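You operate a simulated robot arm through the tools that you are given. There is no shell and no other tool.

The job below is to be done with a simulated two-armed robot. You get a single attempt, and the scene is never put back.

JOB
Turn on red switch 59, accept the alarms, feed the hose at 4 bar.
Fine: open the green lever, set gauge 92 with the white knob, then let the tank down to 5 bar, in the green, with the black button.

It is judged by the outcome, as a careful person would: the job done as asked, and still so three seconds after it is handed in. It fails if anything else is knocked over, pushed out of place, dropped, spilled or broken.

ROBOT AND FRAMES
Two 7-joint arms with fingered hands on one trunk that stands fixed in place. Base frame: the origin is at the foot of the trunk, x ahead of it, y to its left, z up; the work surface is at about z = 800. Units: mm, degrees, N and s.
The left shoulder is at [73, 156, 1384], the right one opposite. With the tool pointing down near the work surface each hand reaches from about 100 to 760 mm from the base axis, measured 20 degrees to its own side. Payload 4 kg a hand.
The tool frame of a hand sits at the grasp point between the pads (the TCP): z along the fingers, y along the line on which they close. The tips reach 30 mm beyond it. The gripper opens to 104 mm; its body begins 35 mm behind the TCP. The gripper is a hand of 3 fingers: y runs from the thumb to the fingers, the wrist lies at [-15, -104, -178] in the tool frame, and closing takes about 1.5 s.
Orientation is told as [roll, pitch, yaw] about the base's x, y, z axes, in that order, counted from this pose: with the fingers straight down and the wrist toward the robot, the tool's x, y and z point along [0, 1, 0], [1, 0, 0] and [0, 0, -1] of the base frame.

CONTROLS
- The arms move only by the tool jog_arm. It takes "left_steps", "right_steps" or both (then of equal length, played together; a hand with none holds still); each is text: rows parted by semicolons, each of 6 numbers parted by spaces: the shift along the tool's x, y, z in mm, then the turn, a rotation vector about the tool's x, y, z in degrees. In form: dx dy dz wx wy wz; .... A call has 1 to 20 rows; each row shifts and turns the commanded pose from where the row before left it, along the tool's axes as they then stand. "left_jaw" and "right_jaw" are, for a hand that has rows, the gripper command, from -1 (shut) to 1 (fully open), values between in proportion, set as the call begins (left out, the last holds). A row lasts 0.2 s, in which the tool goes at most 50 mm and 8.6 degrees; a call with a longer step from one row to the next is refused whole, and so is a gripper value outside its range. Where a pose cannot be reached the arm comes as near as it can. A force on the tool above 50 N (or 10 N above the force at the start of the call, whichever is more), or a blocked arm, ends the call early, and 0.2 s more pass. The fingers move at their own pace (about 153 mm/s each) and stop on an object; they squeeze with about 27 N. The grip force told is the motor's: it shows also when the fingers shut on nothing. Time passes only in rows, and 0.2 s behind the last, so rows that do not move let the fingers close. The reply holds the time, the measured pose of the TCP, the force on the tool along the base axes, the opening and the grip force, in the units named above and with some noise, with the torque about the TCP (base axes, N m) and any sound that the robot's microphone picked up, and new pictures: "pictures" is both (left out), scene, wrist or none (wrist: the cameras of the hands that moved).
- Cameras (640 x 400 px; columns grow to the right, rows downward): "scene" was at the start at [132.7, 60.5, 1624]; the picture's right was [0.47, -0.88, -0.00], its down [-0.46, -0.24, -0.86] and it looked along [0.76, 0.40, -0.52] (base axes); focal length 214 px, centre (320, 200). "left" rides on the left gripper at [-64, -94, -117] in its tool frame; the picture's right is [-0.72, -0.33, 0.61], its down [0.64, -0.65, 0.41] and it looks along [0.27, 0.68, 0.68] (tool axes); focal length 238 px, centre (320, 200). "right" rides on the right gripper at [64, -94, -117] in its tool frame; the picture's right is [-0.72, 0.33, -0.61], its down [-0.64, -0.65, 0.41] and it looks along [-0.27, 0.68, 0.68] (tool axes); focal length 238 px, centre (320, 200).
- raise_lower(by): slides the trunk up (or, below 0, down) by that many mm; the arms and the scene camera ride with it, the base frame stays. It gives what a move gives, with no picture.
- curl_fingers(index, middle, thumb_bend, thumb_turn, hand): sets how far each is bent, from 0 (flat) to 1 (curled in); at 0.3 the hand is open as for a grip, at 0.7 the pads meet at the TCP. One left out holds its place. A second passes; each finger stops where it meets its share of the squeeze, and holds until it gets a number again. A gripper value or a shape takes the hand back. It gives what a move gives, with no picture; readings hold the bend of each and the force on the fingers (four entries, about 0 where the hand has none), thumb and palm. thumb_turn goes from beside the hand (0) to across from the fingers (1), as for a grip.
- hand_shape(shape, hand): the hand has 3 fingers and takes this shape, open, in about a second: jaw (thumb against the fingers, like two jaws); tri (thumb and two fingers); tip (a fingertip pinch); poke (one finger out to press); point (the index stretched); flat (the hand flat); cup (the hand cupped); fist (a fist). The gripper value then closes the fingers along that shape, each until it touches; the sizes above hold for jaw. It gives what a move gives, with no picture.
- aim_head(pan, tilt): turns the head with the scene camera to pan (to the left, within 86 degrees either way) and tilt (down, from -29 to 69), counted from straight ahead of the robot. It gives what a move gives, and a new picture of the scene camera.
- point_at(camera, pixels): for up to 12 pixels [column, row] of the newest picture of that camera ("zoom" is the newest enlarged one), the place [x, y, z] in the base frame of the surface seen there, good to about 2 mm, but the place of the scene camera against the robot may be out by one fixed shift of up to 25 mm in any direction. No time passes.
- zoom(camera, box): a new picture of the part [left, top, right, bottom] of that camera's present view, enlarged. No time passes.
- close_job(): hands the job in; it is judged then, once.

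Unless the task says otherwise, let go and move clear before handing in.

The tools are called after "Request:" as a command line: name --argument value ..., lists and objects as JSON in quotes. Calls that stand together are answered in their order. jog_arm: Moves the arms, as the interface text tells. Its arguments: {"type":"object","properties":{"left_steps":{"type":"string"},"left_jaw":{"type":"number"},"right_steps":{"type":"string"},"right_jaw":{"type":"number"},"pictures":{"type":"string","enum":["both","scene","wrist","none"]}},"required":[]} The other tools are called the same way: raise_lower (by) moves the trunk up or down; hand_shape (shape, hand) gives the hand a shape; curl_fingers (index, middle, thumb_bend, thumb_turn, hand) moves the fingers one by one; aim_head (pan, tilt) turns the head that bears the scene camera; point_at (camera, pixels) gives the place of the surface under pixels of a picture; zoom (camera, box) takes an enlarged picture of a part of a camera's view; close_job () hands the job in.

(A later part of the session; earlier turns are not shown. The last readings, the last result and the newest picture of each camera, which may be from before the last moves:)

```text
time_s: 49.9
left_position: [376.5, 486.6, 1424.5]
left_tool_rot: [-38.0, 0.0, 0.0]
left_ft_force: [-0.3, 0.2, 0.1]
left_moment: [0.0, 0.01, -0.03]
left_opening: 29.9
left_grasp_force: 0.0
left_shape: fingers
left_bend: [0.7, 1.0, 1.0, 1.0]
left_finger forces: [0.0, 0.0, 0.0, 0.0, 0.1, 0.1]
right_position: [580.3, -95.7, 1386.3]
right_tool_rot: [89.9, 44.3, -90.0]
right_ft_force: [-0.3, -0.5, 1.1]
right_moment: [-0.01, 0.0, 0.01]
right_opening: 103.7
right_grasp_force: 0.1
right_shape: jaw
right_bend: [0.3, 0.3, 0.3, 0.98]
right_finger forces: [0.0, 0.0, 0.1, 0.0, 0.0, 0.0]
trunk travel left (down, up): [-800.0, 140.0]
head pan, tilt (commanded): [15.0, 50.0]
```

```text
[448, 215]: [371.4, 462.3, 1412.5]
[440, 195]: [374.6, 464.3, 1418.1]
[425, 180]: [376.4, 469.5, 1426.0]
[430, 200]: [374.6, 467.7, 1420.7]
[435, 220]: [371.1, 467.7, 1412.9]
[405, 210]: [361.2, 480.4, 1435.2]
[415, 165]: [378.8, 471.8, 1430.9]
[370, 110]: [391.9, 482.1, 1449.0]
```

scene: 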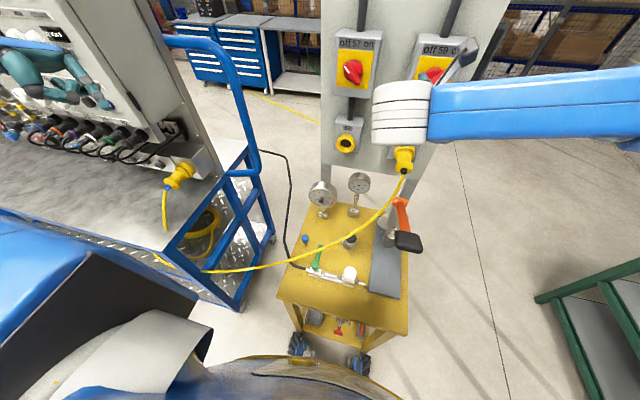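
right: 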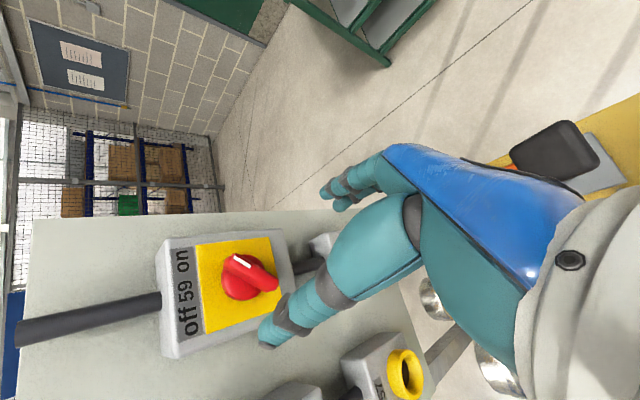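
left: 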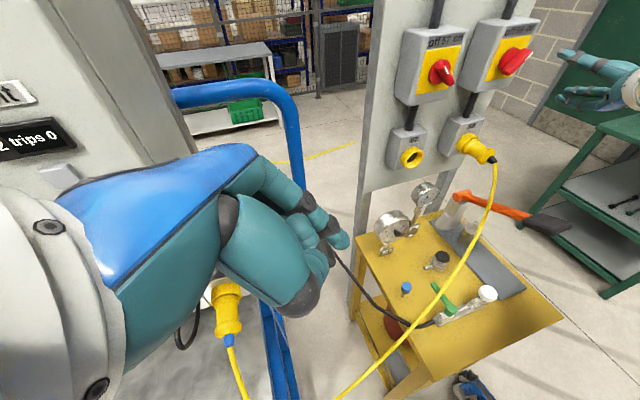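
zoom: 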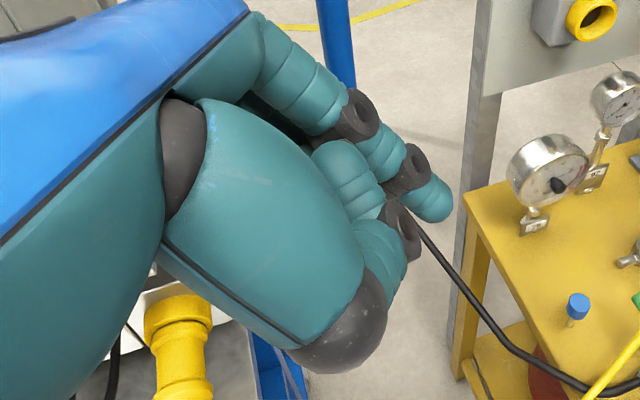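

The index tip centre is about (-7, 1, 20) in the tool frame. I'll bring the left hand down over the left-rear of the board, stopping well above it to re-measure the lever and cable.

Request:
jog_arm --left_steps "2.1 7.4 42 0 0 0; 2.1 7.4 42 0 0 0; 2.1 7.4 42 0 0 0; 2.1 7.4 42 0 0 0; 2.1 7.4 42 0 0 0; 2.1 7.4 42 0 0 0; 2.1 7.4 42 0 0 0; 2.1 7.4 42 0 0 0; 2.1 7.4 42 0 0 0; 2.1 7.4 42 0 0 0; 0 0 0 0 0 0"

```text
time_s: 52.3
left_position: [447.2, 243.9, 1079.2]
left_tool_rot: [-38.0, -0.2, -0.1]
left_ft_force: [-0.2, 0.4, -0.4]
left_moment: [0.02, -0.01, -0.02]
left_opening: 29.9
left_grasp_force: 0.1
left_shape: fingers
left_bend: [0.7, 1.0, 1.0, 1.0]
left_finger forces: [0.2, 0.0, 0.0, 0.1, 0.0, 0.1]
right_position: [580.9, -95.4, 1386.4]
right_tool_rot: [89.9, 44.4, -90.0]
right_ft_force: [-0.3, -0.8, -0.4]
right_moment: [-0.02, -0.01, 0.03]
right_opening: 103.6
right_grasp_force: 0.0
right_shape: jaw
right_bend: [0.3, 0.3, 0.3, 0.98]
right_finger forces: [0.0, 0.1, 0.0, 0.0, 0.0, 0.1]
trunk travel left (down, up): [-800.0, 140.0]
head pan, tilt (commanded): [15.0, 50.0]
```

scene: 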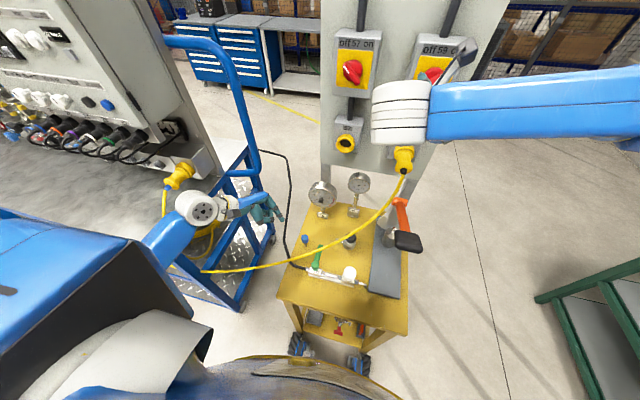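
left: 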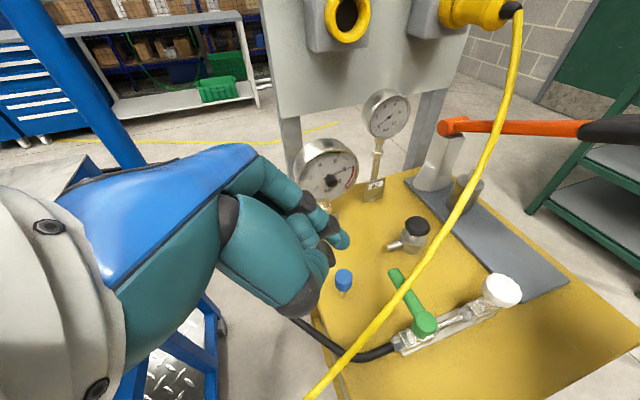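

This gives a much closer view of the lever at about (412,300) with the cable across it. I'll measure both carefully.

Request:
zoom --camera "left" --box '[330, 210, 530, 370]'

Request:
point_at --camera "zoom" --pixels '[[209, 198], [190, 195], [222, 190], [262, 268], [300, 290], [315, 315], [250, 235], [240, 255], [200, 290], [300, 190], [360, 115], [150, 350]]'

```text
2.50 times, centred on (430, 290) of left
```

zoom: 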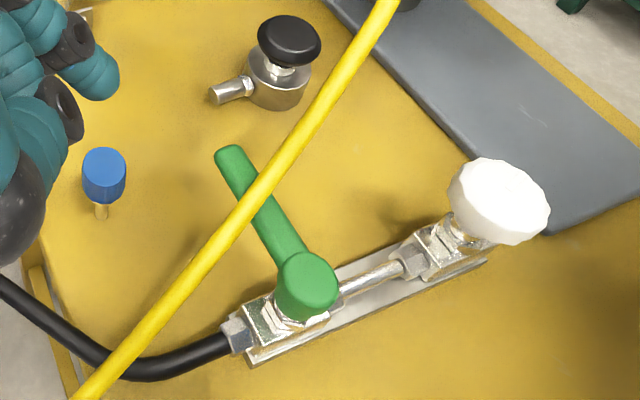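

```text
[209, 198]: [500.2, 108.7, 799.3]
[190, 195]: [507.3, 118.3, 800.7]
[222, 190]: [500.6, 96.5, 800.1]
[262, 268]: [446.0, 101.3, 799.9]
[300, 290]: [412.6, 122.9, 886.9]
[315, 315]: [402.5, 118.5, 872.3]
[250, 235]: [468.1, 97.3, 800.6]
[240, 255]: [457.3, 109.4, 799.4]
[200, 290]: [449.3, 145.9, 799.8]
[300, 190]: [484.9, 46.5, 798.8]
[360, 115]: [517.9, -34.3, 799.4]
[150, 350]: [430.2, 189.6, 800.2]
```

Request:
point_at --camera "zoom" --pixels '[[230, 155], [238, 170], [220, 160], [243, 152], [270, 218], [285, 240], [308, 272], [330, 290], [258, 190], [232, 228], [300, 130], [190, 280]]'

Request:
zoom --camera "left" --box '[380, 250, 460, 310]'

```text
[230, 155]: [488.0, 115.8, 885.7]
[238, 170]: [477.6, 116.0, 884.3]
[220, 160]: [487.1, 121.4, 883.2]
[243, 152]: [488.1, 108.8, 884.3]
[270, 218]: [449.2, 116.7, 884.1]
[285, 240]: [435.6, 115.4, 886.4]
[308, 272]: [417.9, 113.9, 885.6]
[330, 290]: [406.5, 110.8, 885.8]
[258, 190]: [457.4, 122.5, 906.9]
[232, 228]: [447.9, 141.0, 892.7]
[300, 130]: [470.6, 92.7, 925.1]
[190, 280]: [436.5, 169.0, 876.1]
```

```text
6.67 times, centred on (420, 280) of left
```

zoom: 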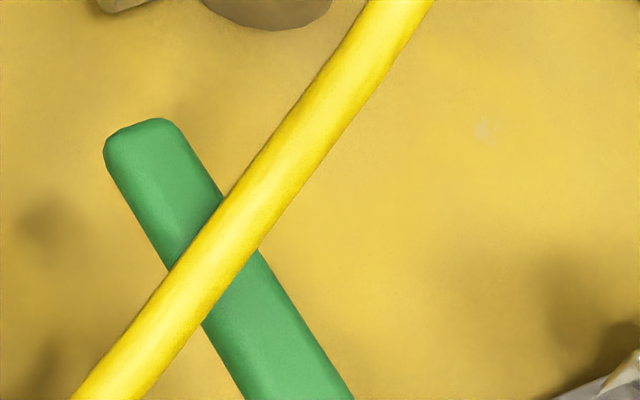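

Now I have it clearly: the lever centreline is y≈115.5, its top is z≈885 and the pivot is near (418,115). Over the lever, the cable centre is at z≈905, so a finger leaning back toward the robot can reach the lever's left side at x≈438 without touching the cable. I'll reorient to a 30° forward-leaning finger and come closer.

Request:
jog_arm --left_steps "0 0 0 -4.82 6.19 1.66; 0 0 0 -4.82 6.19 1.66; 0 0 0 -4.82 6.19 1.66; 0 0 0 -4.82 6.19 1.66; 0 0 0 -4.82 6.19 1.66; 0 0 0 -4.82 6.19 1.66; -24.2 -18.8 18.6 0 0 0; -24.2 -18.8 18.6 0 0 0; -24.2 -18.8 18.6 0 0 0; -24.2 -18.8 18.6 0 0 0; 0 0 0 0 0 0"

Request:
zoom --camera "scene" --box '[220, 170, 420, 300]'

```text
time_s: 54.7
left_position: [422.5, 143.1, 979.7]
left_tool_rot: [0.2, -30.1, -0.1]
left_ft_force: [-0.1, -0.6, 0.0]
left_moment: [0.0, -0.01, -0.01]
left_opening: 30.1
left_grasp_force: 0.0
left_shape: fingers
left_bend: [0.7, 1.0, 1.0, 1.0]
left_finger forces: [0.1, 0.0, 0.0, 0.0, 0.0, 0.1]
right_position: [579.9, -96.2, 1388.0]
right_tool_rot: [89.9, 44.5, -90.0]
right_ft_force: [-1.0, 0.3, -0.1]
right_moment: [-0.05, 0.01, 0.0]
right_opening: 103.5
right_grasp_force: 0.1
right_shape: jaw
right_bend: [0.3, 0.3, 0.3, 0.98]
right_finger forces: [0.1, 0.0, 0.0, 0.0, 0.1, 0.1]
trunk travel left (down, up): [-800.0, 140.0]
head pan, tilt (commanded): [15.0, 50.0]
```

scene: 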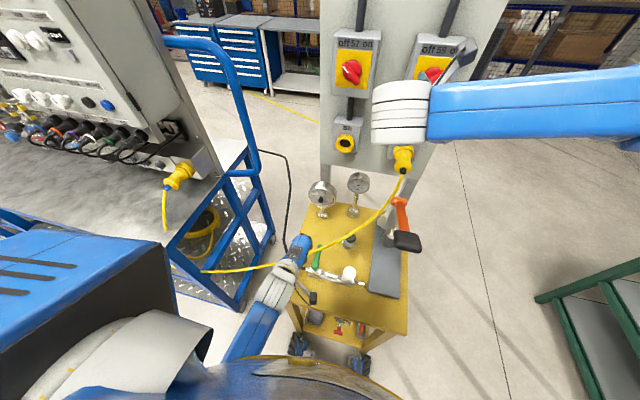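
left: 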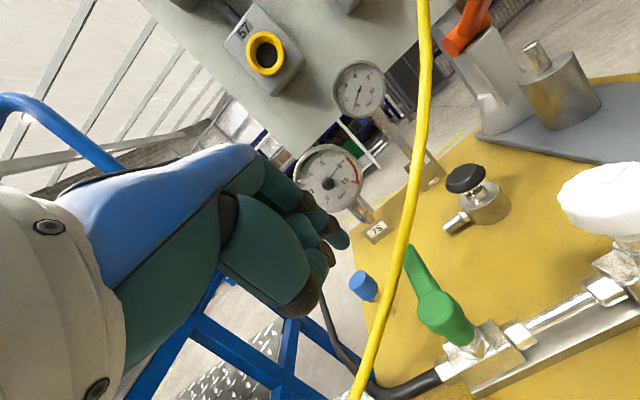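

```text
3.08 times, centred on (320, 235) of scene
```

zoom: 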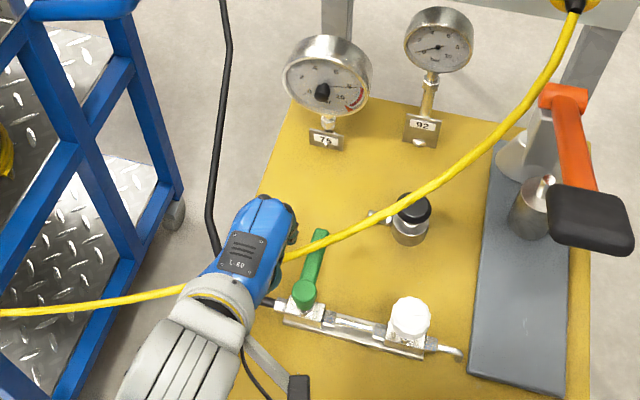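

I'll verify the fingertip location in this new orientation and re-check the lever and cable from this closer view.

Request:
zoom --camera "left" --box '[290, 200, 490, 360]'

Request:
point_at --camera "left" --pixels '[[346, 242], [340, 232], [343, 248], [412, 255], [425, 285], [440, 310], [432, 268], [408, 262], [403, 235], [396, 262], [388, 290], [378, 320]]'

```text
2.50 times, centred on (390, 280) of left
```

zoom: 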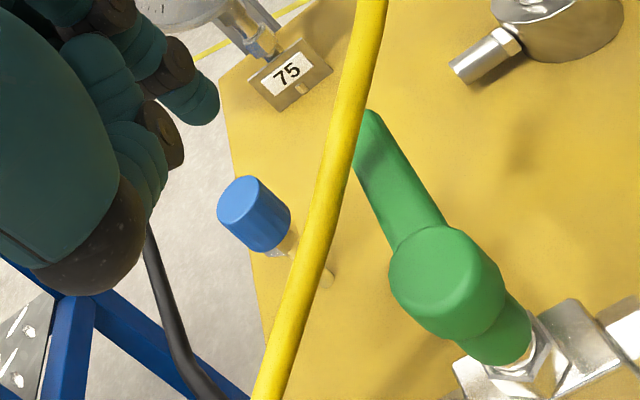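

```text
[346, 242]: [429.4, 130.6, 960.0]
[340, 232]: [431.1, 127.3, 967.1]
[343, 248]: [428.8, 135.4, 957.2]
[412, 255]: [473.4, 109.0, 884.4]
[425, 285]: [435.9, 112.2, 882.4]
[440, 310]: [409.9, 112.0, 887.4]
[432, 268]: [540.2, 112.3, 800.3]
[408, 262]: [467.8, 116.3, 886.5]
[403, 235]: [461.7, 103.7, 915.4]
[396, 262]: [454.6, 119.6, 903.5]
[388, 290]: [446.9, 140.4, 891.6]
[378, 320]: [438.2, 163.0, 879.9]
```

The distal finger segment stands nearly vertical at bend 0.7, which is too close to the cable. I'll straighten the index to 0.3 so it leans back along the tool axis, then measure it again.

Request:
curl_fingers --hand "left" --index 0.3

Request:
jog_arm --left_steps "0 -20 -10 0 0 0; 0 -20 -10 0 0 0; 0 0 0 0 0 0" --pictures "both"

Request:
zoom --camera "left" --box '[270, 140, 470, 300]'

Request:
zoom --camera "scene" --box '[240, 200, 390, 310]'

```text
time_s: 55.7
left_position: [422.8, 144.8, 979.1]
left_tool_rot: [0.1, -30.1, 0.0]
left_ft_force: [-0.7, -0.9, 0.2]
left_moment: [-0.02, 0.0, -0.02]
left_opening: 60.3
left_grasp_force: 0.0
left_shape: fingers
left_bend: [0.3, 1.0, 1.0, 1.0]
left_finger forces: [0.1, 0.1, 0.0, 0.1, 0.0, 0.1]
right_position: [579.2, -94.4, 1386.7]
right_tool_rot: [90.0, 44.5, -90.1]
right_ft_force: [-0.8, 0.0, -0.4]
right_moment: [0.0, 0.01, 0.02]
right_opening: 103.6
right_grasp_force: 0.1
right_shape: jaw
right_bend: [0.3, 0.3, 0.3, 0.98]
right_finger forces: [0.0, 0.0, 0.0, 0.0, 0.0, 0.0]
trunk travel left (down, up): [-800.0, 140.0]
head pan, tilt (commanded): [15.0, 50.0]
```

```text
time_s: 56.5
left_position: [378.5, 144.9, 975.7]
left_tool_rot: [0.1, -30.1, 0.0]
left_ft_force: [-0.2, -0.4, 0.0]
left_moment: [0.02, -0.02, 0.01]
left_opening: 60.5
left_grasp_force: 0.1
left_shape: fingers
left_bend: [0.3, 1.0, 1.0, 1.0]
left_finger forces: [0.0, 0.0, 0.0, 0.1, 0.0, 0.1]
right_position: [580.1, -95.8, 1386.8]
right_tool_rot: [89.9, 44.6, -90.1]
right_ft_force: [1.5, -0.3, 0.1]
right_moment: [0.02, 0.01, -0.02]
right_opening: 103.5
right_grasp_force: 0.0
right_shape: jaw
right_bend: [0.3, 0.3, 0.3, 0.98]
right_finger forces: [0.0, 0.0, 0.0, 0.1, 0.0, 0.1]
trunk travel left (down, up): [-800.0, 140.0]
head pan, tilt (commanded): [15.0, 50.0]
```

scene: 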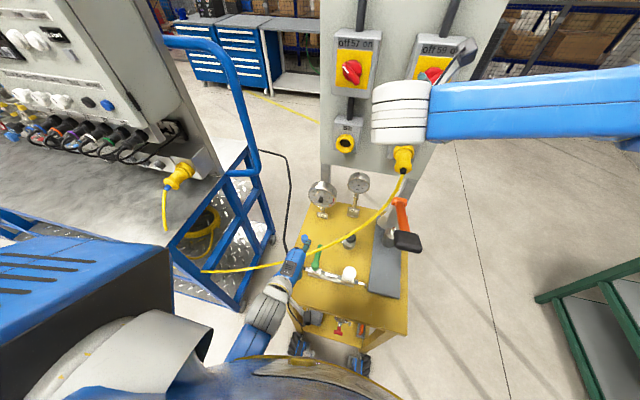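
left: 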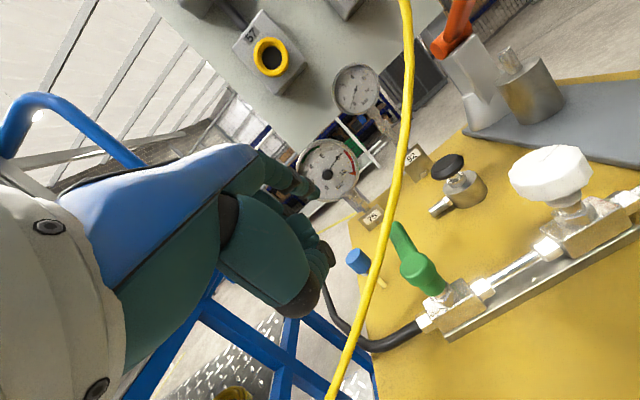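

```text
2.50 times, centred on (370, 220) of left
```

zoom: 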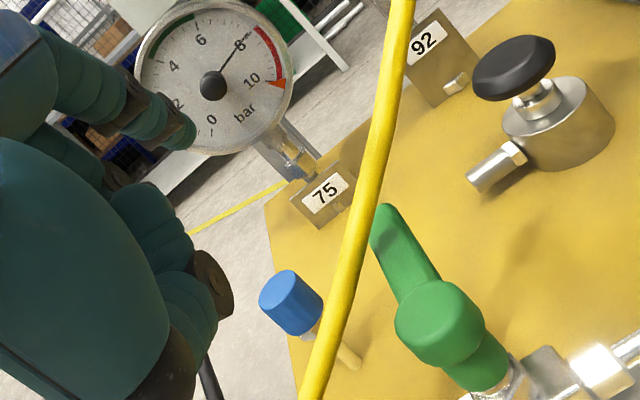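

```text
3.64 times, centred on (315, 255) of scene
```

zoom: 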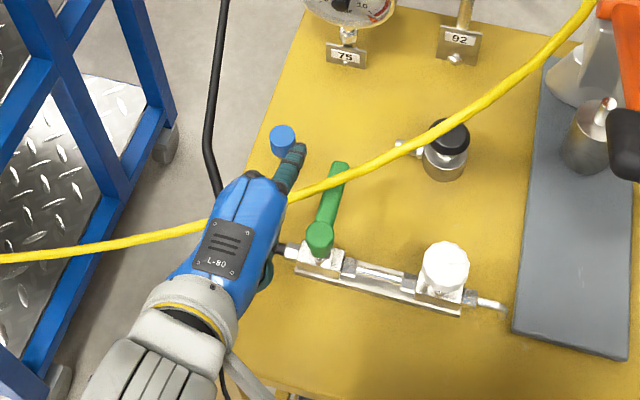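

Gauge 75's face now shows a green arc (roughly 3–6) and a red arc above 8, so "in the green" is clear. I'll measure the straightened index tip.

Request:
point_at --camera "left" --pixels '[[319, 195], [315, 190], [316, 200], [310, 192], [305, 183], [296, 196], [300, 180]]'

Request:
point_at --camera "zoom" --pixels '[[298, 150], [292, 165], [285, 180], [303, 150]]'

Request:
zoom --camera "left" --box '[290, 130, 370, 210]'

Request:
zoom --camera "left" --box '[320, 50, 400, 130]'

```text
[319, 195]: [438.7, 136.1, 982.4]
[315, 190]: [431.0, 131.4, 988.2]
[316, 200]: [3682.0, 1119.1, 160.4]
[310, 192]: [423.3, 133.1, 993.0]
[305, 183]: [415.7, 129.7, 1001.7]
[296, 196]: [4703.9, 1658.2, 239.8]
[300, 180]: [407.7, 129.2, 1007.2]
```

```text
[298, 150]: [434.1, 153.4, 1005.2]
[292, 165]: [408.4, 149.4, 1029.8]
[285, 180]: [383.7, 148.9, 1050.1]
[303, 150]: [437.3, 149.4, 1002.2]
```

```text
5.00 times, centred on (330, 170) of left
```

zoom: 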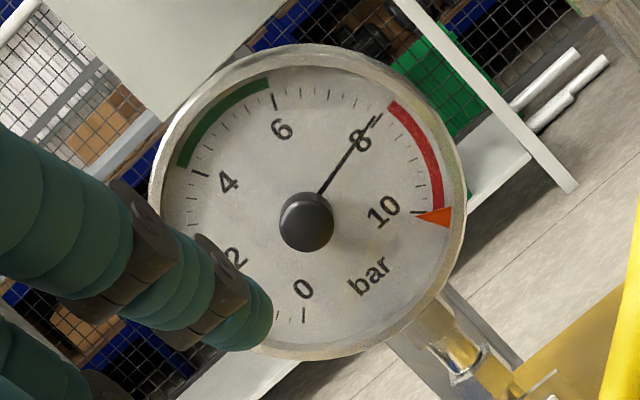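

```text
5.00 times, centred on (360, 90) of left
```

zoom: 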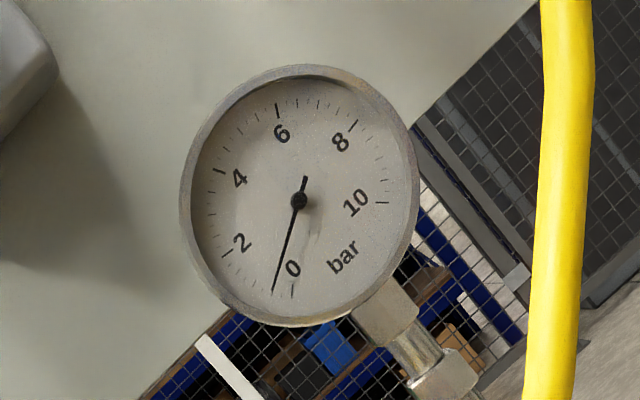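

Gauge 75 reads ~8 with green from 4 to 6; gauge 92 reads near 0. For the lever, the curled index (0.7) in this pitch has a vertical distal segment that clears the cable at x≈435. I'll restore that and check the heights of the valve block and fittings below.

Request:
curl_fingers --hand "left" --index 0.7

Request:
point_at --camera "left" --pixels '[[450, 300], [430, 322], [420, 328], [395, 343], [440, 290], [465, 318], [480, 287], [415, 268], [430, 280], [545, 245], [556, 170], [565, 205]]'

Request:
zoom --camera "left" --box '[380, 210, 510, 350]'

```text
time_s: 57.5
left_position: [378.9, 145.5, 976.4]
left_tool_rot: [0.1, -30.1, 0.0]
left_ft_force: [0.0, 0.2, 0.4]
left_moment: [-0.03, -0.03, 0.01]
left_opening: 31.3
left_grasp_force: 0.1
left_shape: fingers
left_bend: [0.7, 1.0, 1.0, 1.0]
left_finger forces: [0.0, 0.0, 0.1, 0.1, 0.0, 0.0]
right_position: [579.5, -95.5, 1388.1]
right_tool_rot: [89.9, 44.5, -89.9]
right_ft_force: [-0.5, -0.2, 0.2]
right_moment: [0.02, -0.01, 0.01]
right_opening: 103.7
right_grasp_force: 0.1
right_shape: jaw
right_bend: [0.3, 0.3, 0.3, 0.98]
right_finger forces: [0.0, 0.1, 0.1, 0.0, 0.0, 0.1]
trunk travel left (down, up): [-800.0, 140.0]
head pan, tilt (commanded): [15.0, 50.0]
```

```text
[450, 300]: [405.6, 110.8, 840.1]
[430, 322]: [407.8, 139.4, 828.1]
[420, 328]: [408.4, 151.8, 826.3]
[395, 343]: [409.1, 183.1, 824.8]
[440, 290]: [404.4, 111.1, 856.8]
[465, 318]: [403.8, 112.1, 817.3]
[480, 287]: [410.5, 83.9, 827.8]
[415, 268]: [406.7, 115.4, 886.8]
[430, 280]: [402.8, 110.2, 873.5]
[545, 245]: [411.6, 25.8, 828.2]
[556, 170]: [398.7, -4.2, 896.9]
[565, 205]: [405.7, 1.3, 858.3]
```

```text
2.86 times, centred on (445, 280) of left
```

zoom: 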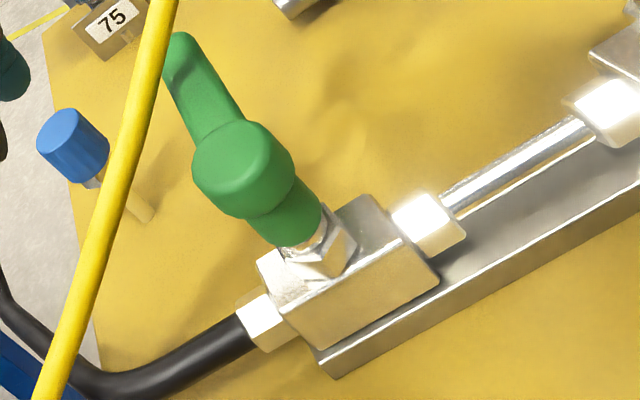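

The valve block top is only z≈840, so there's plenty of room under the lever. I'll lower the finger to the near-left of the lever, clear of both the cable and the lever head.

Request:
jog_arm --left_steps "1.75 9.15 22.25 0 0 0; 1.75 9.15 22.25 0 0 0; -0.67 -9 15.6 0 0 0; -0.67 -9 15.6 0 0 0; -0.67 -9 15.6 0 0 0; 0 0 0 0 0 0"

Request:
zoom --camera "left" --box '[300, 180, 480, 320]'

Request:
zoom --camera "scene" --box '[260, 210, 380, 300]'

```text
time_s: 58.9
left_position: [417.1, 148.2, 893.1]
left_tool_rot: [0.0, -30.1, -0.1]
left_ft_force: [-0.2, 0.9, 0.2]
left_moment: [0.03, 0.05, 0.03]
left_opening: 31.5
left_grasp_force: 0.0
left_shape: fingers
left_bend: [0.7, 1.0, 1.0, 1.0]
left_finger forces: [0.0, 0.1, 0.0, 0.0, 0.0, 0.1]
right_position: [580.4, -96.2, 1385.4]
right_tool_rot: [89.9, 44.4, -90.0]
right_ft_force: [-0.5, -0.9, 0.0]
right_moment: [0.02, 0.01, -0.01]
right_opening: 103.6
right_grasp_force: 0.0
right_shape: jaw
right_bend: [0.3, 0.3, 0.3, 0.98]
right_finger forces: [0.0, 0.0, 0.0, 0.0, 0.0, 0.0]
trunk travel left (down, up): [-800.0, 140.0]
head pan, tilt (commanded): [15.0, 50.0]
```

scene: 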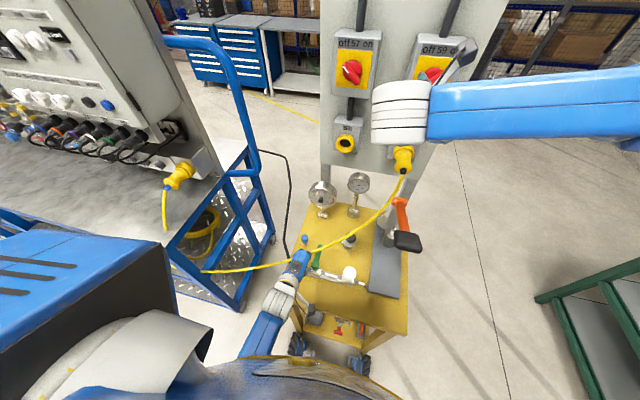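
left: 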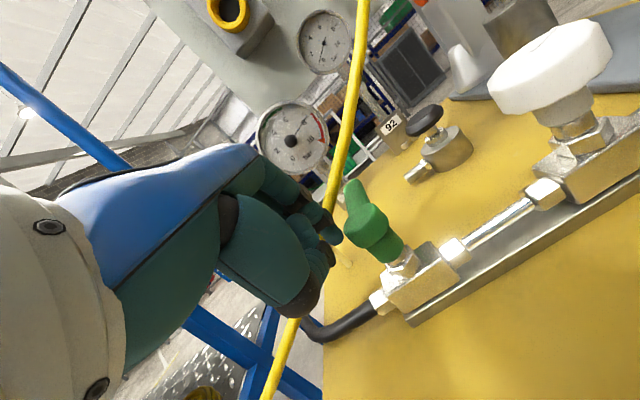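

```text
2.86 times, centred on (390, 250) of left
```

zoom: 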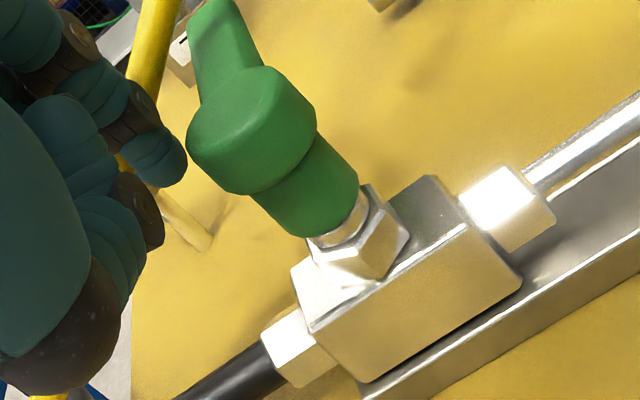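

```text
4.44 times, centred on (320, 255) of scene
```

zoom: 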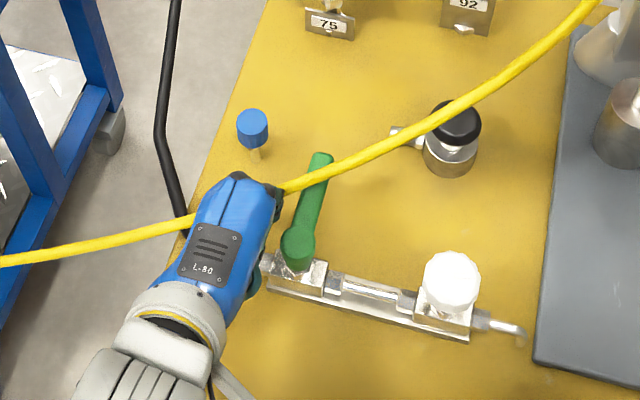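

The fingertip (left zoom (175,165)) is just left of the green lever. I'll measure the gap to the lever and to the cable.

Request:
point_at --camera "left" --pixels '[[341, 238], [336, 228], [338, 245], [352, 190], [362, 215], [372, 205], [375, 225], [330, 210], [345, 155], [350, 140], [318, 255], [300, 310]]'

```text
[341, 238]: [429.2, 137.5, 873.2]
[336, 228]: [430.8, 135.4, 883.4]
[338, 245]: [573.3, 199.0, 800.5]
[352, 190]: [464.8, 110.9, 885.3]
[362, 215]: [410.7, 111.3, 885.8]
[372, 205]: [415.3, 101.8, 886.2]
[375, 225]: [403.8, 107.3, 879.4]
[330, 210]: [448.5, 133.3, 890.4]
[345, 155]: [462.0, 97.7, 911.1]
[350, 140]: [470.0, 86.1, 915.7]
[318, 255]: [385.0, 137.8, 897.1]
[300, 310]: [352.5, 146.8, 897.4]
```

The finger is about 12 mm left of the lever and clear of the cable. I'll move into contact and begin pushing clockwise along an arc about the pivot, in small steps while watching the force.

Request:
jog_arm --left_steps "-3 3 1.75 0 0 0; -3 3 1.75 0 0 0; -4 0 0 0 0 0; -3.25 2.3 1.3 0 0 0; -3.65 1.73 1 0 0 0; 0 0 0 0 0 0"

Request:
zoom --camera "left" --box '[300, 180, 480, 320]'

```text
time_s: 60.3
left_position: [423.3, 137.0, 889.8]
left_tool_rot: [1.3, -29.9, -1.3]
left_ft_force: [-1.2, 1.0, 1.3]
left_moment: [-0.01, -0.02, 0.0]
left_opening: 31.0
left_grasp_force: 0.7
left_shape: fingers
left_bend: [0.7, 1.0, 1.0, 1.0]
left_finger forces: [2.0, 0.0, 0.0, 0.0, 0.0, 0.1]
right_position: [578.2, -95.2, 1388.4]
right_tool_rot: [89.8, 44.5, -90.0]
right_ft_force: [0.7, 0.0, 0.5]
right_moment: [-0.01, -0.01, -0.03]
right_opening: 103.6
right_grasp_force: 0.2
right_shape: jaw
right_bend: [0.3, 0.3, 0.3, 0.98]
right_finger forces: [0.0, 0.0, 0.0, 0.1, 0.0, 0.1]
trunk travel left (down, up): [-800.0, 140.0]
head pan, tilt (commanded): [15.0, 50.0]
```

scene: 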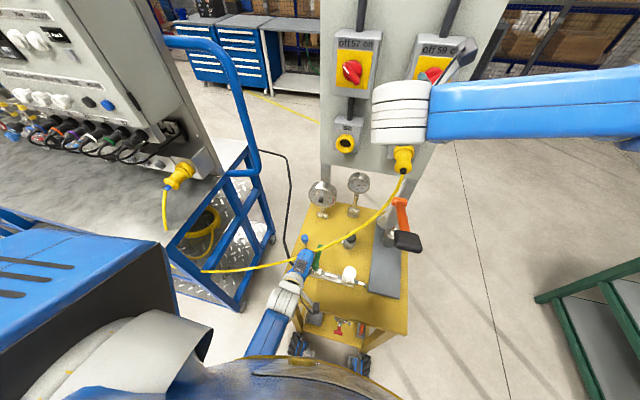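
left: 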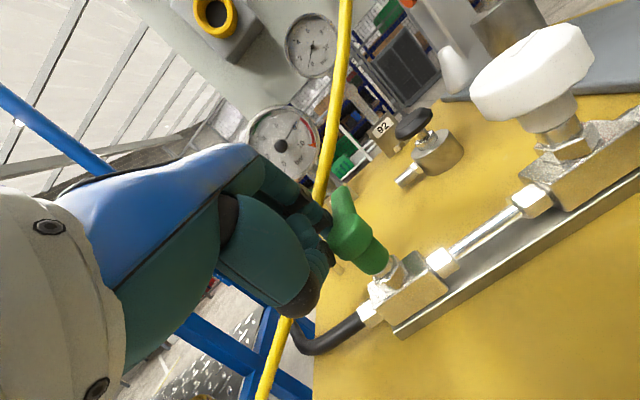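

```text
2.86 times, centred on (390, 250) of left
```

zoom: 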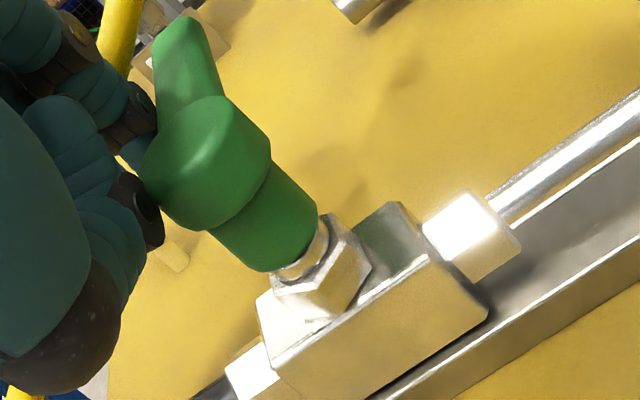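

The hand is lagging its command by about 6–8 mm with only ~2 N at the finger. I'll wait a moment and see whether it settles.

Request:
jog_arm --left_steps "0 0 0 0 0 0; 0 0 0 0 0 0; 0 0 0 0 0 0" --pictures "wrist"

Request:
zoom --camera "scene" --box '[220, 210, 380, 370]'

```text
time_s: 61.1
left_position: [426.9, 138.0, 889.8]
left_tool_rot: [1.3, -30.0, -1.4]
left_ft_force: [0.2, 1.0, 0.3]
left_moment: [0.01, -0.02, 0.02]
left_opening: 31.1
left_grasp_force: 0.3
left_shape: fingers
left_bend: [0.7, 1.0, 1.0, 1.0]
left_finger forces: [1.0, 0.0, 0.1, 0.0, 0.1, 0.1]
right_position: [580.0, -96.3, 1386.9]
right_tool_rot: [89.9, 44.4, -90.0]
right_ft_force: [0.3, 0.3, 0.5]
right_moment: [-0.01, -0.01, 0.01]
right_opening: 103.7
right_grasp_force: 0.1
right_shape: jaw
right_bend: [0.3, 0.3, 0.3, 0.98]
right_finger forces: [0.0, 0.0, 0.0, 0.0, 0.0, 0.0]
trunk travel left (down, up): [-800.0, 140.0]
head pan, tilt (commanded): [15.0, 50.0]
```

left: 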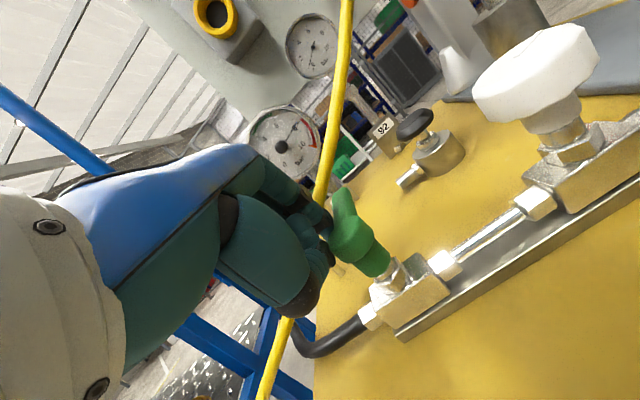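

```text
2.50 times, centred on (300, 290) of scene
```

zoom: 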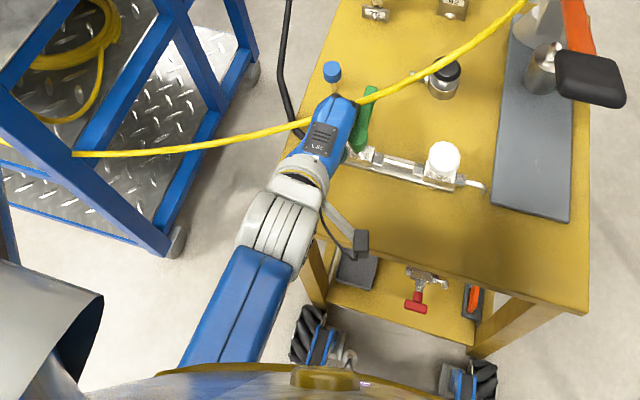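

The lever doesn't appear to have moved and the measured force is tiny, while y is 7 mm short of the command. I'll back off slightly to see whether the arm itself is being obstructed.

Request:
jog_arm --left_steps "4 0 0 0 0 0; 4 0 0 0 0 0; 4 0 0 0 0 0; 0 0 0 0 0 0; 0 0 0 0 0 0" --pictures "wrist"

Request:
aim_head --pan 25 --tilt 65

```text
time_s: 62.3
left_position: [428.1, 144.9, 891.8]
left_tool_rot: [0.0, -30.1, 0.0]
left_ft_force: [0.4, 0.0, 0.5]
left_moment: [0.02, -0.01, -0.03]
left_opening: 31.4
left_grasp_force: 0.1
left_shape: fingers
left_bend: [0.7, 1.0, 1.0, 1.0]
left_finger forces: [0.0, 0.0, 0.1, 0.0, 0.0, 0.0]
right_position: [581.0, -96.6, 1385.7]
right_tool_rot: [89.9, 44.5, -90.0]
right_ft_force: [0.4, 0.1, -0.2]
right_moment: [0.0, 0.02, -0.01]
right_opening: 103.6
right_grasp_force: 0.0
right_shape: jaw
right_bend: [0.3, 0.3, 0.3, 0.98]
right_finger forces: [0.0, 0.1, 0.0, 0.1, 0.0, 0.0]
trunk travel left (down, up): [-800.0, 140.0]
head pan, tilt (commanded): [15.0, 50.0]
```

left: 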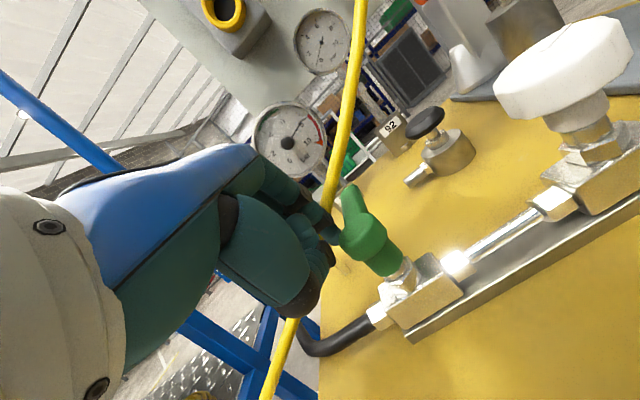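

```text
time_s: 63.1
left_position: [427.4, 143.6, 891.4]
left_tool_rot: [0.0, -30.2, 0.0]
left_ft_force: [0.0, -0.2, -0.1]
left_moment: [0.01, -0.02, -0.01]
left_opening: 31.1
left_grasp_force: 0.0
left_shape: fingers
left_bend: [0.7, 1.0, 1.0, 1.0]
left_finger forces: [0.1, 0.0, 0.0, 0.0, 0.0, 0.1]
right_position: [580.8, -96.1, 1387.2]
right_tool_rot: [89.9, 44.6, -90.0]
right_ft_force: [0.2, 1.1, -0.2]
right_moment: [0.03, -0.01, 0.01]
right_opening: 103.7
right_grasp_force: 0.0
right_shape: jaw
right_bend: [0.3, 0.3, 0.3, 0.98]
right_finger forces: [0.0, 0.1, 0.0, 0.0, 0.0, 0.0]
trunk travel left (down, up): [-800.0, 140.0]
head pan, tilt (commanded): [25.0, 65.0]
```

scene: 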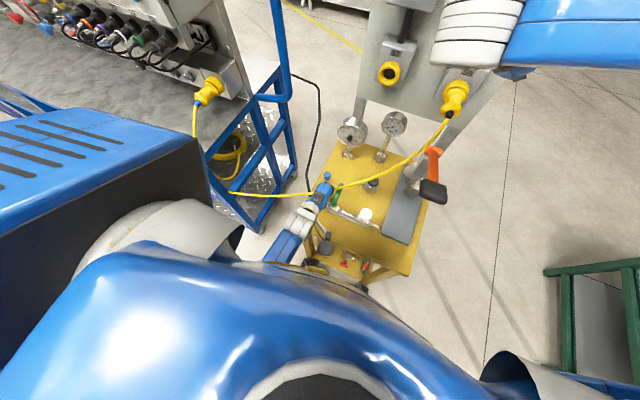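

When backed off, the arm sits on its command again, so something other than the fingertip is limiting it, most likely my forearm near the trunk. I'll lift, swing the wrist out to the left (yaw −40°) so the forearm comes from the side, and try again.

Request:
jog_arm --left_steps "0 5 -20 0 0 0; 0 5 -20 0 0 0; 0 0 0 0 -4 6.93; 0 0 0 0 -4 6.93; 0 0 0 0 -4 6.93; 0 0 0 0 -4 6.93; 0 0 0 0 -4 6.93; 0 0 0 0 0 0"

```text
time_s: 64.9
left_position: [416.2, 144.9, 931.5]
left_tool_rot: [0.0, -30.1, -40.1]
left_ft_force: [-0.5, 0.5, 0.1]
left_moment: [0.02, -0.03, 0.0]
left_opening: 31.0
left_grasp_force: 0.0
left_shape: fingers
left_bend: [0.7, 1.0, 1.0, 1.0]
left_finger forces: [0.0, 0.0, 0.1, 0.0, 0.0, 0.1]
right_position: [580.0, -94.0, 1387.4]
right_tool_rot: [90.0, 44.4, -90.0]
right_ft_force: [0.0, 0.2, 0.3]
right_moment: [-0.01, -0.02, 0.02]
right_opening: 103.7
right_grasp_force: 0.0
right_shape: jaw
right_bend: [0.3, 0.3, 0.3, 0.98]
right_finger forces: [0.1, 0.0, 0.1, 0.0, 0.0, 0.0]
trunk travel left (down, up): [-800.0, 140.0]
head pan, tilt (commanded): [25.0, 65.0]
```

scene: 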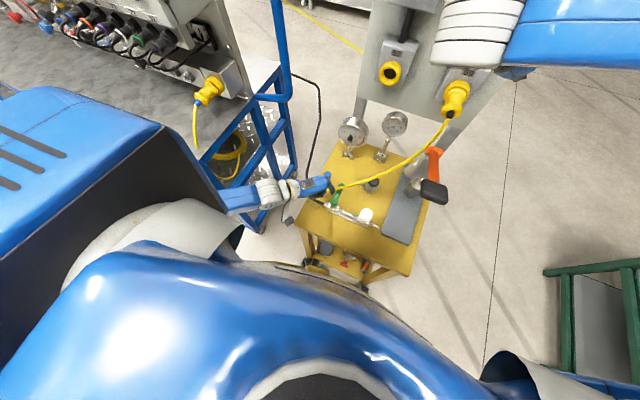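
left: 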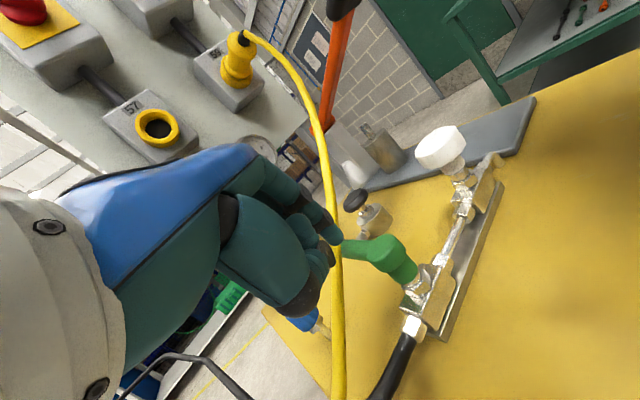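

The forearm now comes from the left. I'll shift left a bit, lower the finger to lever height beside the lever, and check.

Request:
jog_arm --left_steps "12.2 2.45 1.42 0 0 0; 0 -6.3 10.9 0 0 0; 0 -6.3 10.9 0 0 0; 0 -6.3 10.9 0 0 0; 0 0 0 0 0 0; 0 0 0 0 0 0" --pictures "wrist"

Request:
zoom --camera "left" --box '[290, 180, 450, 320]'

Request:
zoom --camera "scene" --box '[270, 150, 390, 250]'

```text
time_s: 66.3
left_position: [427.5, 152.9, 894.9]
left_tool_rot: [0.2, -30.0, -39.9]
left_ft_force: [0.7, -0.3, -0.3]
left_moment: [-0.02, -0.04, -0.04]
left_opening: 31.5
left_grasp_force: 0.0
left_shape: fingers
left_bend: [0.7, 1.0, 1.0, 1.0]
left_finger forces: [0.0, 0.0, 0.0, 0.0, 0.0, 0.1]
right_position: [580.2, -93.6, 1387.2]
right_tool_rot: [89.8, 44.5, -89.9]
right_ft_force: [-0.6, -0.7, -0.3]
right_moment: [-0.05, -0.02, -0.01]
right_opening: 103.5
right_grasp_force: 0.0
right_shape: jaw
right_bend: [0.3, 0.3, 0.3, 0.98]
right_finger forces: [0.1, 0.0, 0.0, 0.1, 0.0, 0.0]
trunk travel left (down, up): [-800.0, 140.0]
head pan, tilt (commanded): [25.0, 65.0]
```

left: 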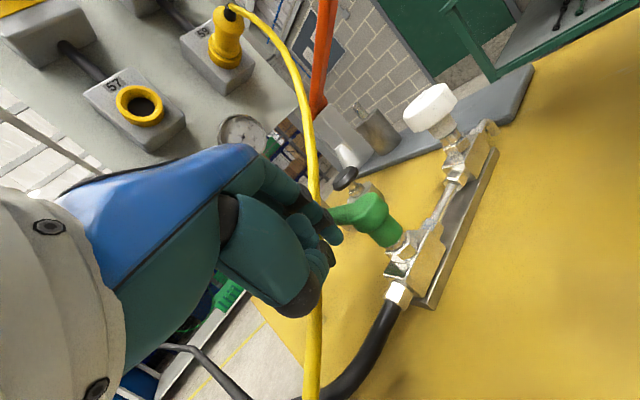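

```text
2.86 times, centred on (370, 250) of left
```

zoom: 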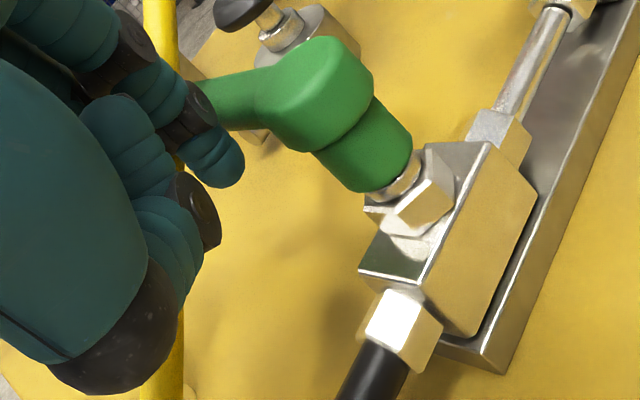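

```text
4.00 times, centred on (330, 200) of scene
```

zoom: 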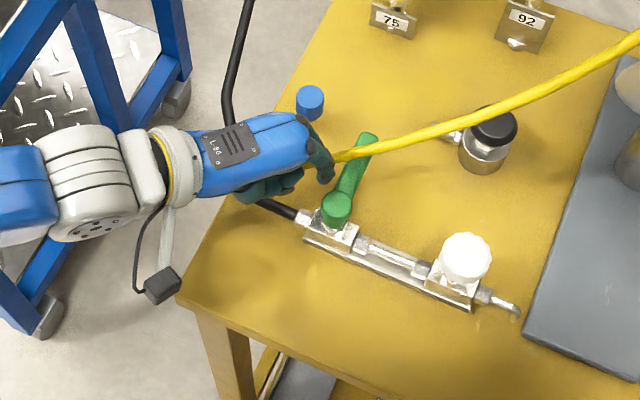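

The scene zoom shows the fingertip at (325,175) just left of the lever on the near side of the cable. I'll measure the tip and then push.

Request:
point_at --camera "left" --pixels '[[336, 240], [340, 232], [330, 235], [345, 215], [360, 210], [372, 210], [384, 222], [352, 205], [313, 180], [314, 350]]'

Request:
jog_arm --left_steps "-1 3 1.5 0 0 0; -2 2 1 0 0 0; -2 2 1 0 0 0; 0 0 0 0 0 0; 0 0 0 0 0 0" --pictures "wrist"

```text
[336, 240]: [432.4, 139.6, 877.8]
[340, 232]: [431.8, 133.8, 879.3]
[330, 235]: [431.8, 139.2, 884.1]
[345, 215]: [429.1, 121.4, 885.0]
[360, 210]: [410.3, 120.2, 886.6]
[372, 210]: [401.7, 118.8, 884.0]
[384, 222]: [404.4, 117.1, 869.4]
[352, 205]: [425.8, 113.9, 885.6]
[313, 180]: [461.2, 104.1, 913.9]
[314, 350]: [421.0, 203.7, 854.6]
```

```text
time_s: 67.5
left_position: [431.5, 146.0, 893.4]
left_tool_rot: [0.0, -30.2, -40.1]
left_ft_force: [2.3, 6.9, 1.9]
left_moment: [0.07, -0.03, 0.09]
left_opening: 29.4
left_grasp_force: 3.0
left_shape: fingers
left_bend: [0.7, 1.0, 1.0, 1.0]
left_finger forces: [6.8, 0.0, 0.0, 0.0, 0.0, 0.1]
right_position: [580.3, -93.0, 1386.6]
right_tool_rot: [90.0, 44.4, -90.0]
right_ft_force: [-0.3, -0.2, 0.1]
right_moment: [0.02, 0.01, 0.0]
right_opening: 103.8
right_grasp_force: 0.0
right_shape: jaw
right_bend: [0.3, 0.3, 0.3, 0.98]
right_finger forces: [0.1, 0.1, 0.0, 0.0, 0.0, 0.0]
trunk travel left (down, up): [-800.0, 140.0]
head pan, tilt (commanded): [25.0, 65.0]
```

left: 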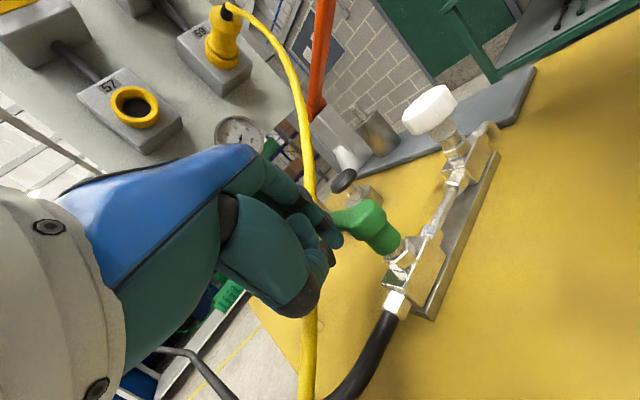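

Now there's a proper contact: 7 N on the index against the lever. I'll keep pushing along the arc in small increments.

Request:
jog_arm --left_steps "-2 2.2 1.3 0 0 0; -2 2.2 1.3 0 0 0; -2 2.2 1.3 0 0 0; 0 0 0 0 0 0; 0 0 0 0 0 0" --pictures "both"

Request:
zoom --camera "scene" --box '[270, 150, 390, 250]'

```text
time_s: 68.7
left_position: [434.6, 139.2, 894.2]
left_tool_rot: [0.1, -30.3, -40.0]
left_ft_force: [8.6, 29.0, 12.9]
left_moment: [0.08, -0.13, 0.21]
left_opening: 25.5
left_grasp_force: 15.0
left_shape: fingers
left_bend: [0.71, 1.0, 1.0, 1.0]
left_finger forces: [31.2, 0.0, 0.0, 0.1, 0.1, 0.0]
right_position: [580.8, -88.4, 1386.7]
right_tool_rot: [89.8, 44.2, -90.1]
right_ft_force: [1.1, 0.1, -0.3]
right_moment: [0.0, -0.03, 0.0]
right_opening: 103.7
right_grasp_force: 0.0
right_shape: jaw
right_bend: [0.3, 0.3, 0.3, 0.98]
right_finger forces: [0.0, 0.0, 0.0, 0.0, 0.0, 0.0]
trunk travel left (down, up): [-800.0, 140.0]
head pan, tilt (commanded): [25.0, 65.0]
```

scene: 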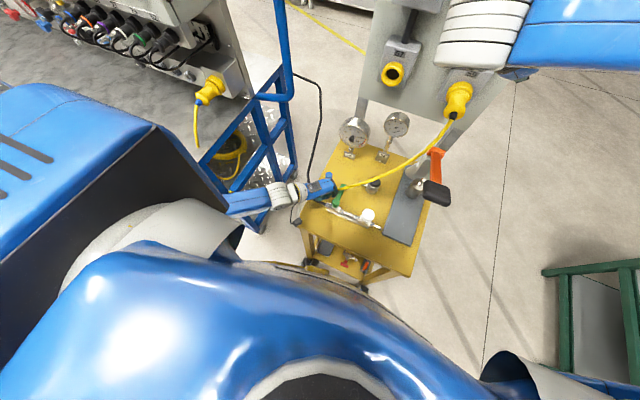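
left: 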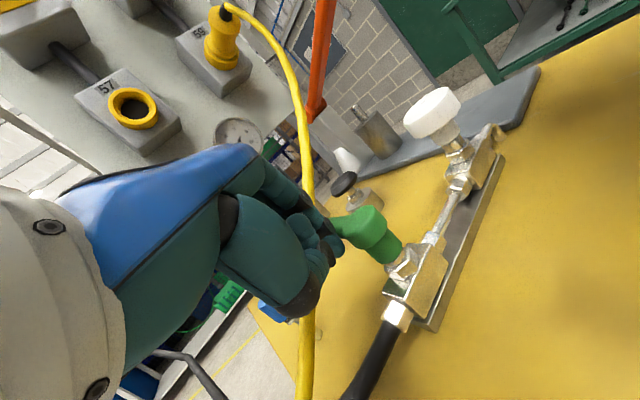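

```text
4.00 times, centred on (330, 200) of scene
```

zoom: 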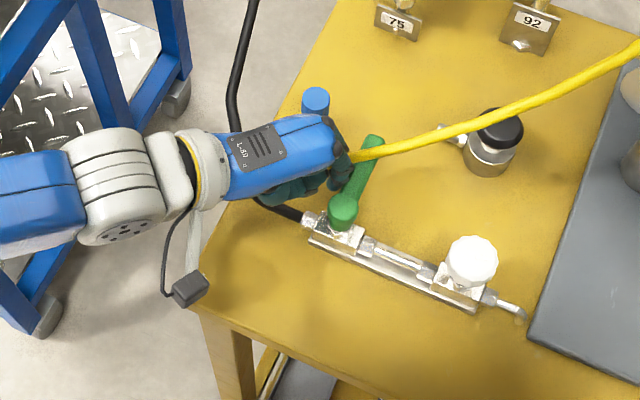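

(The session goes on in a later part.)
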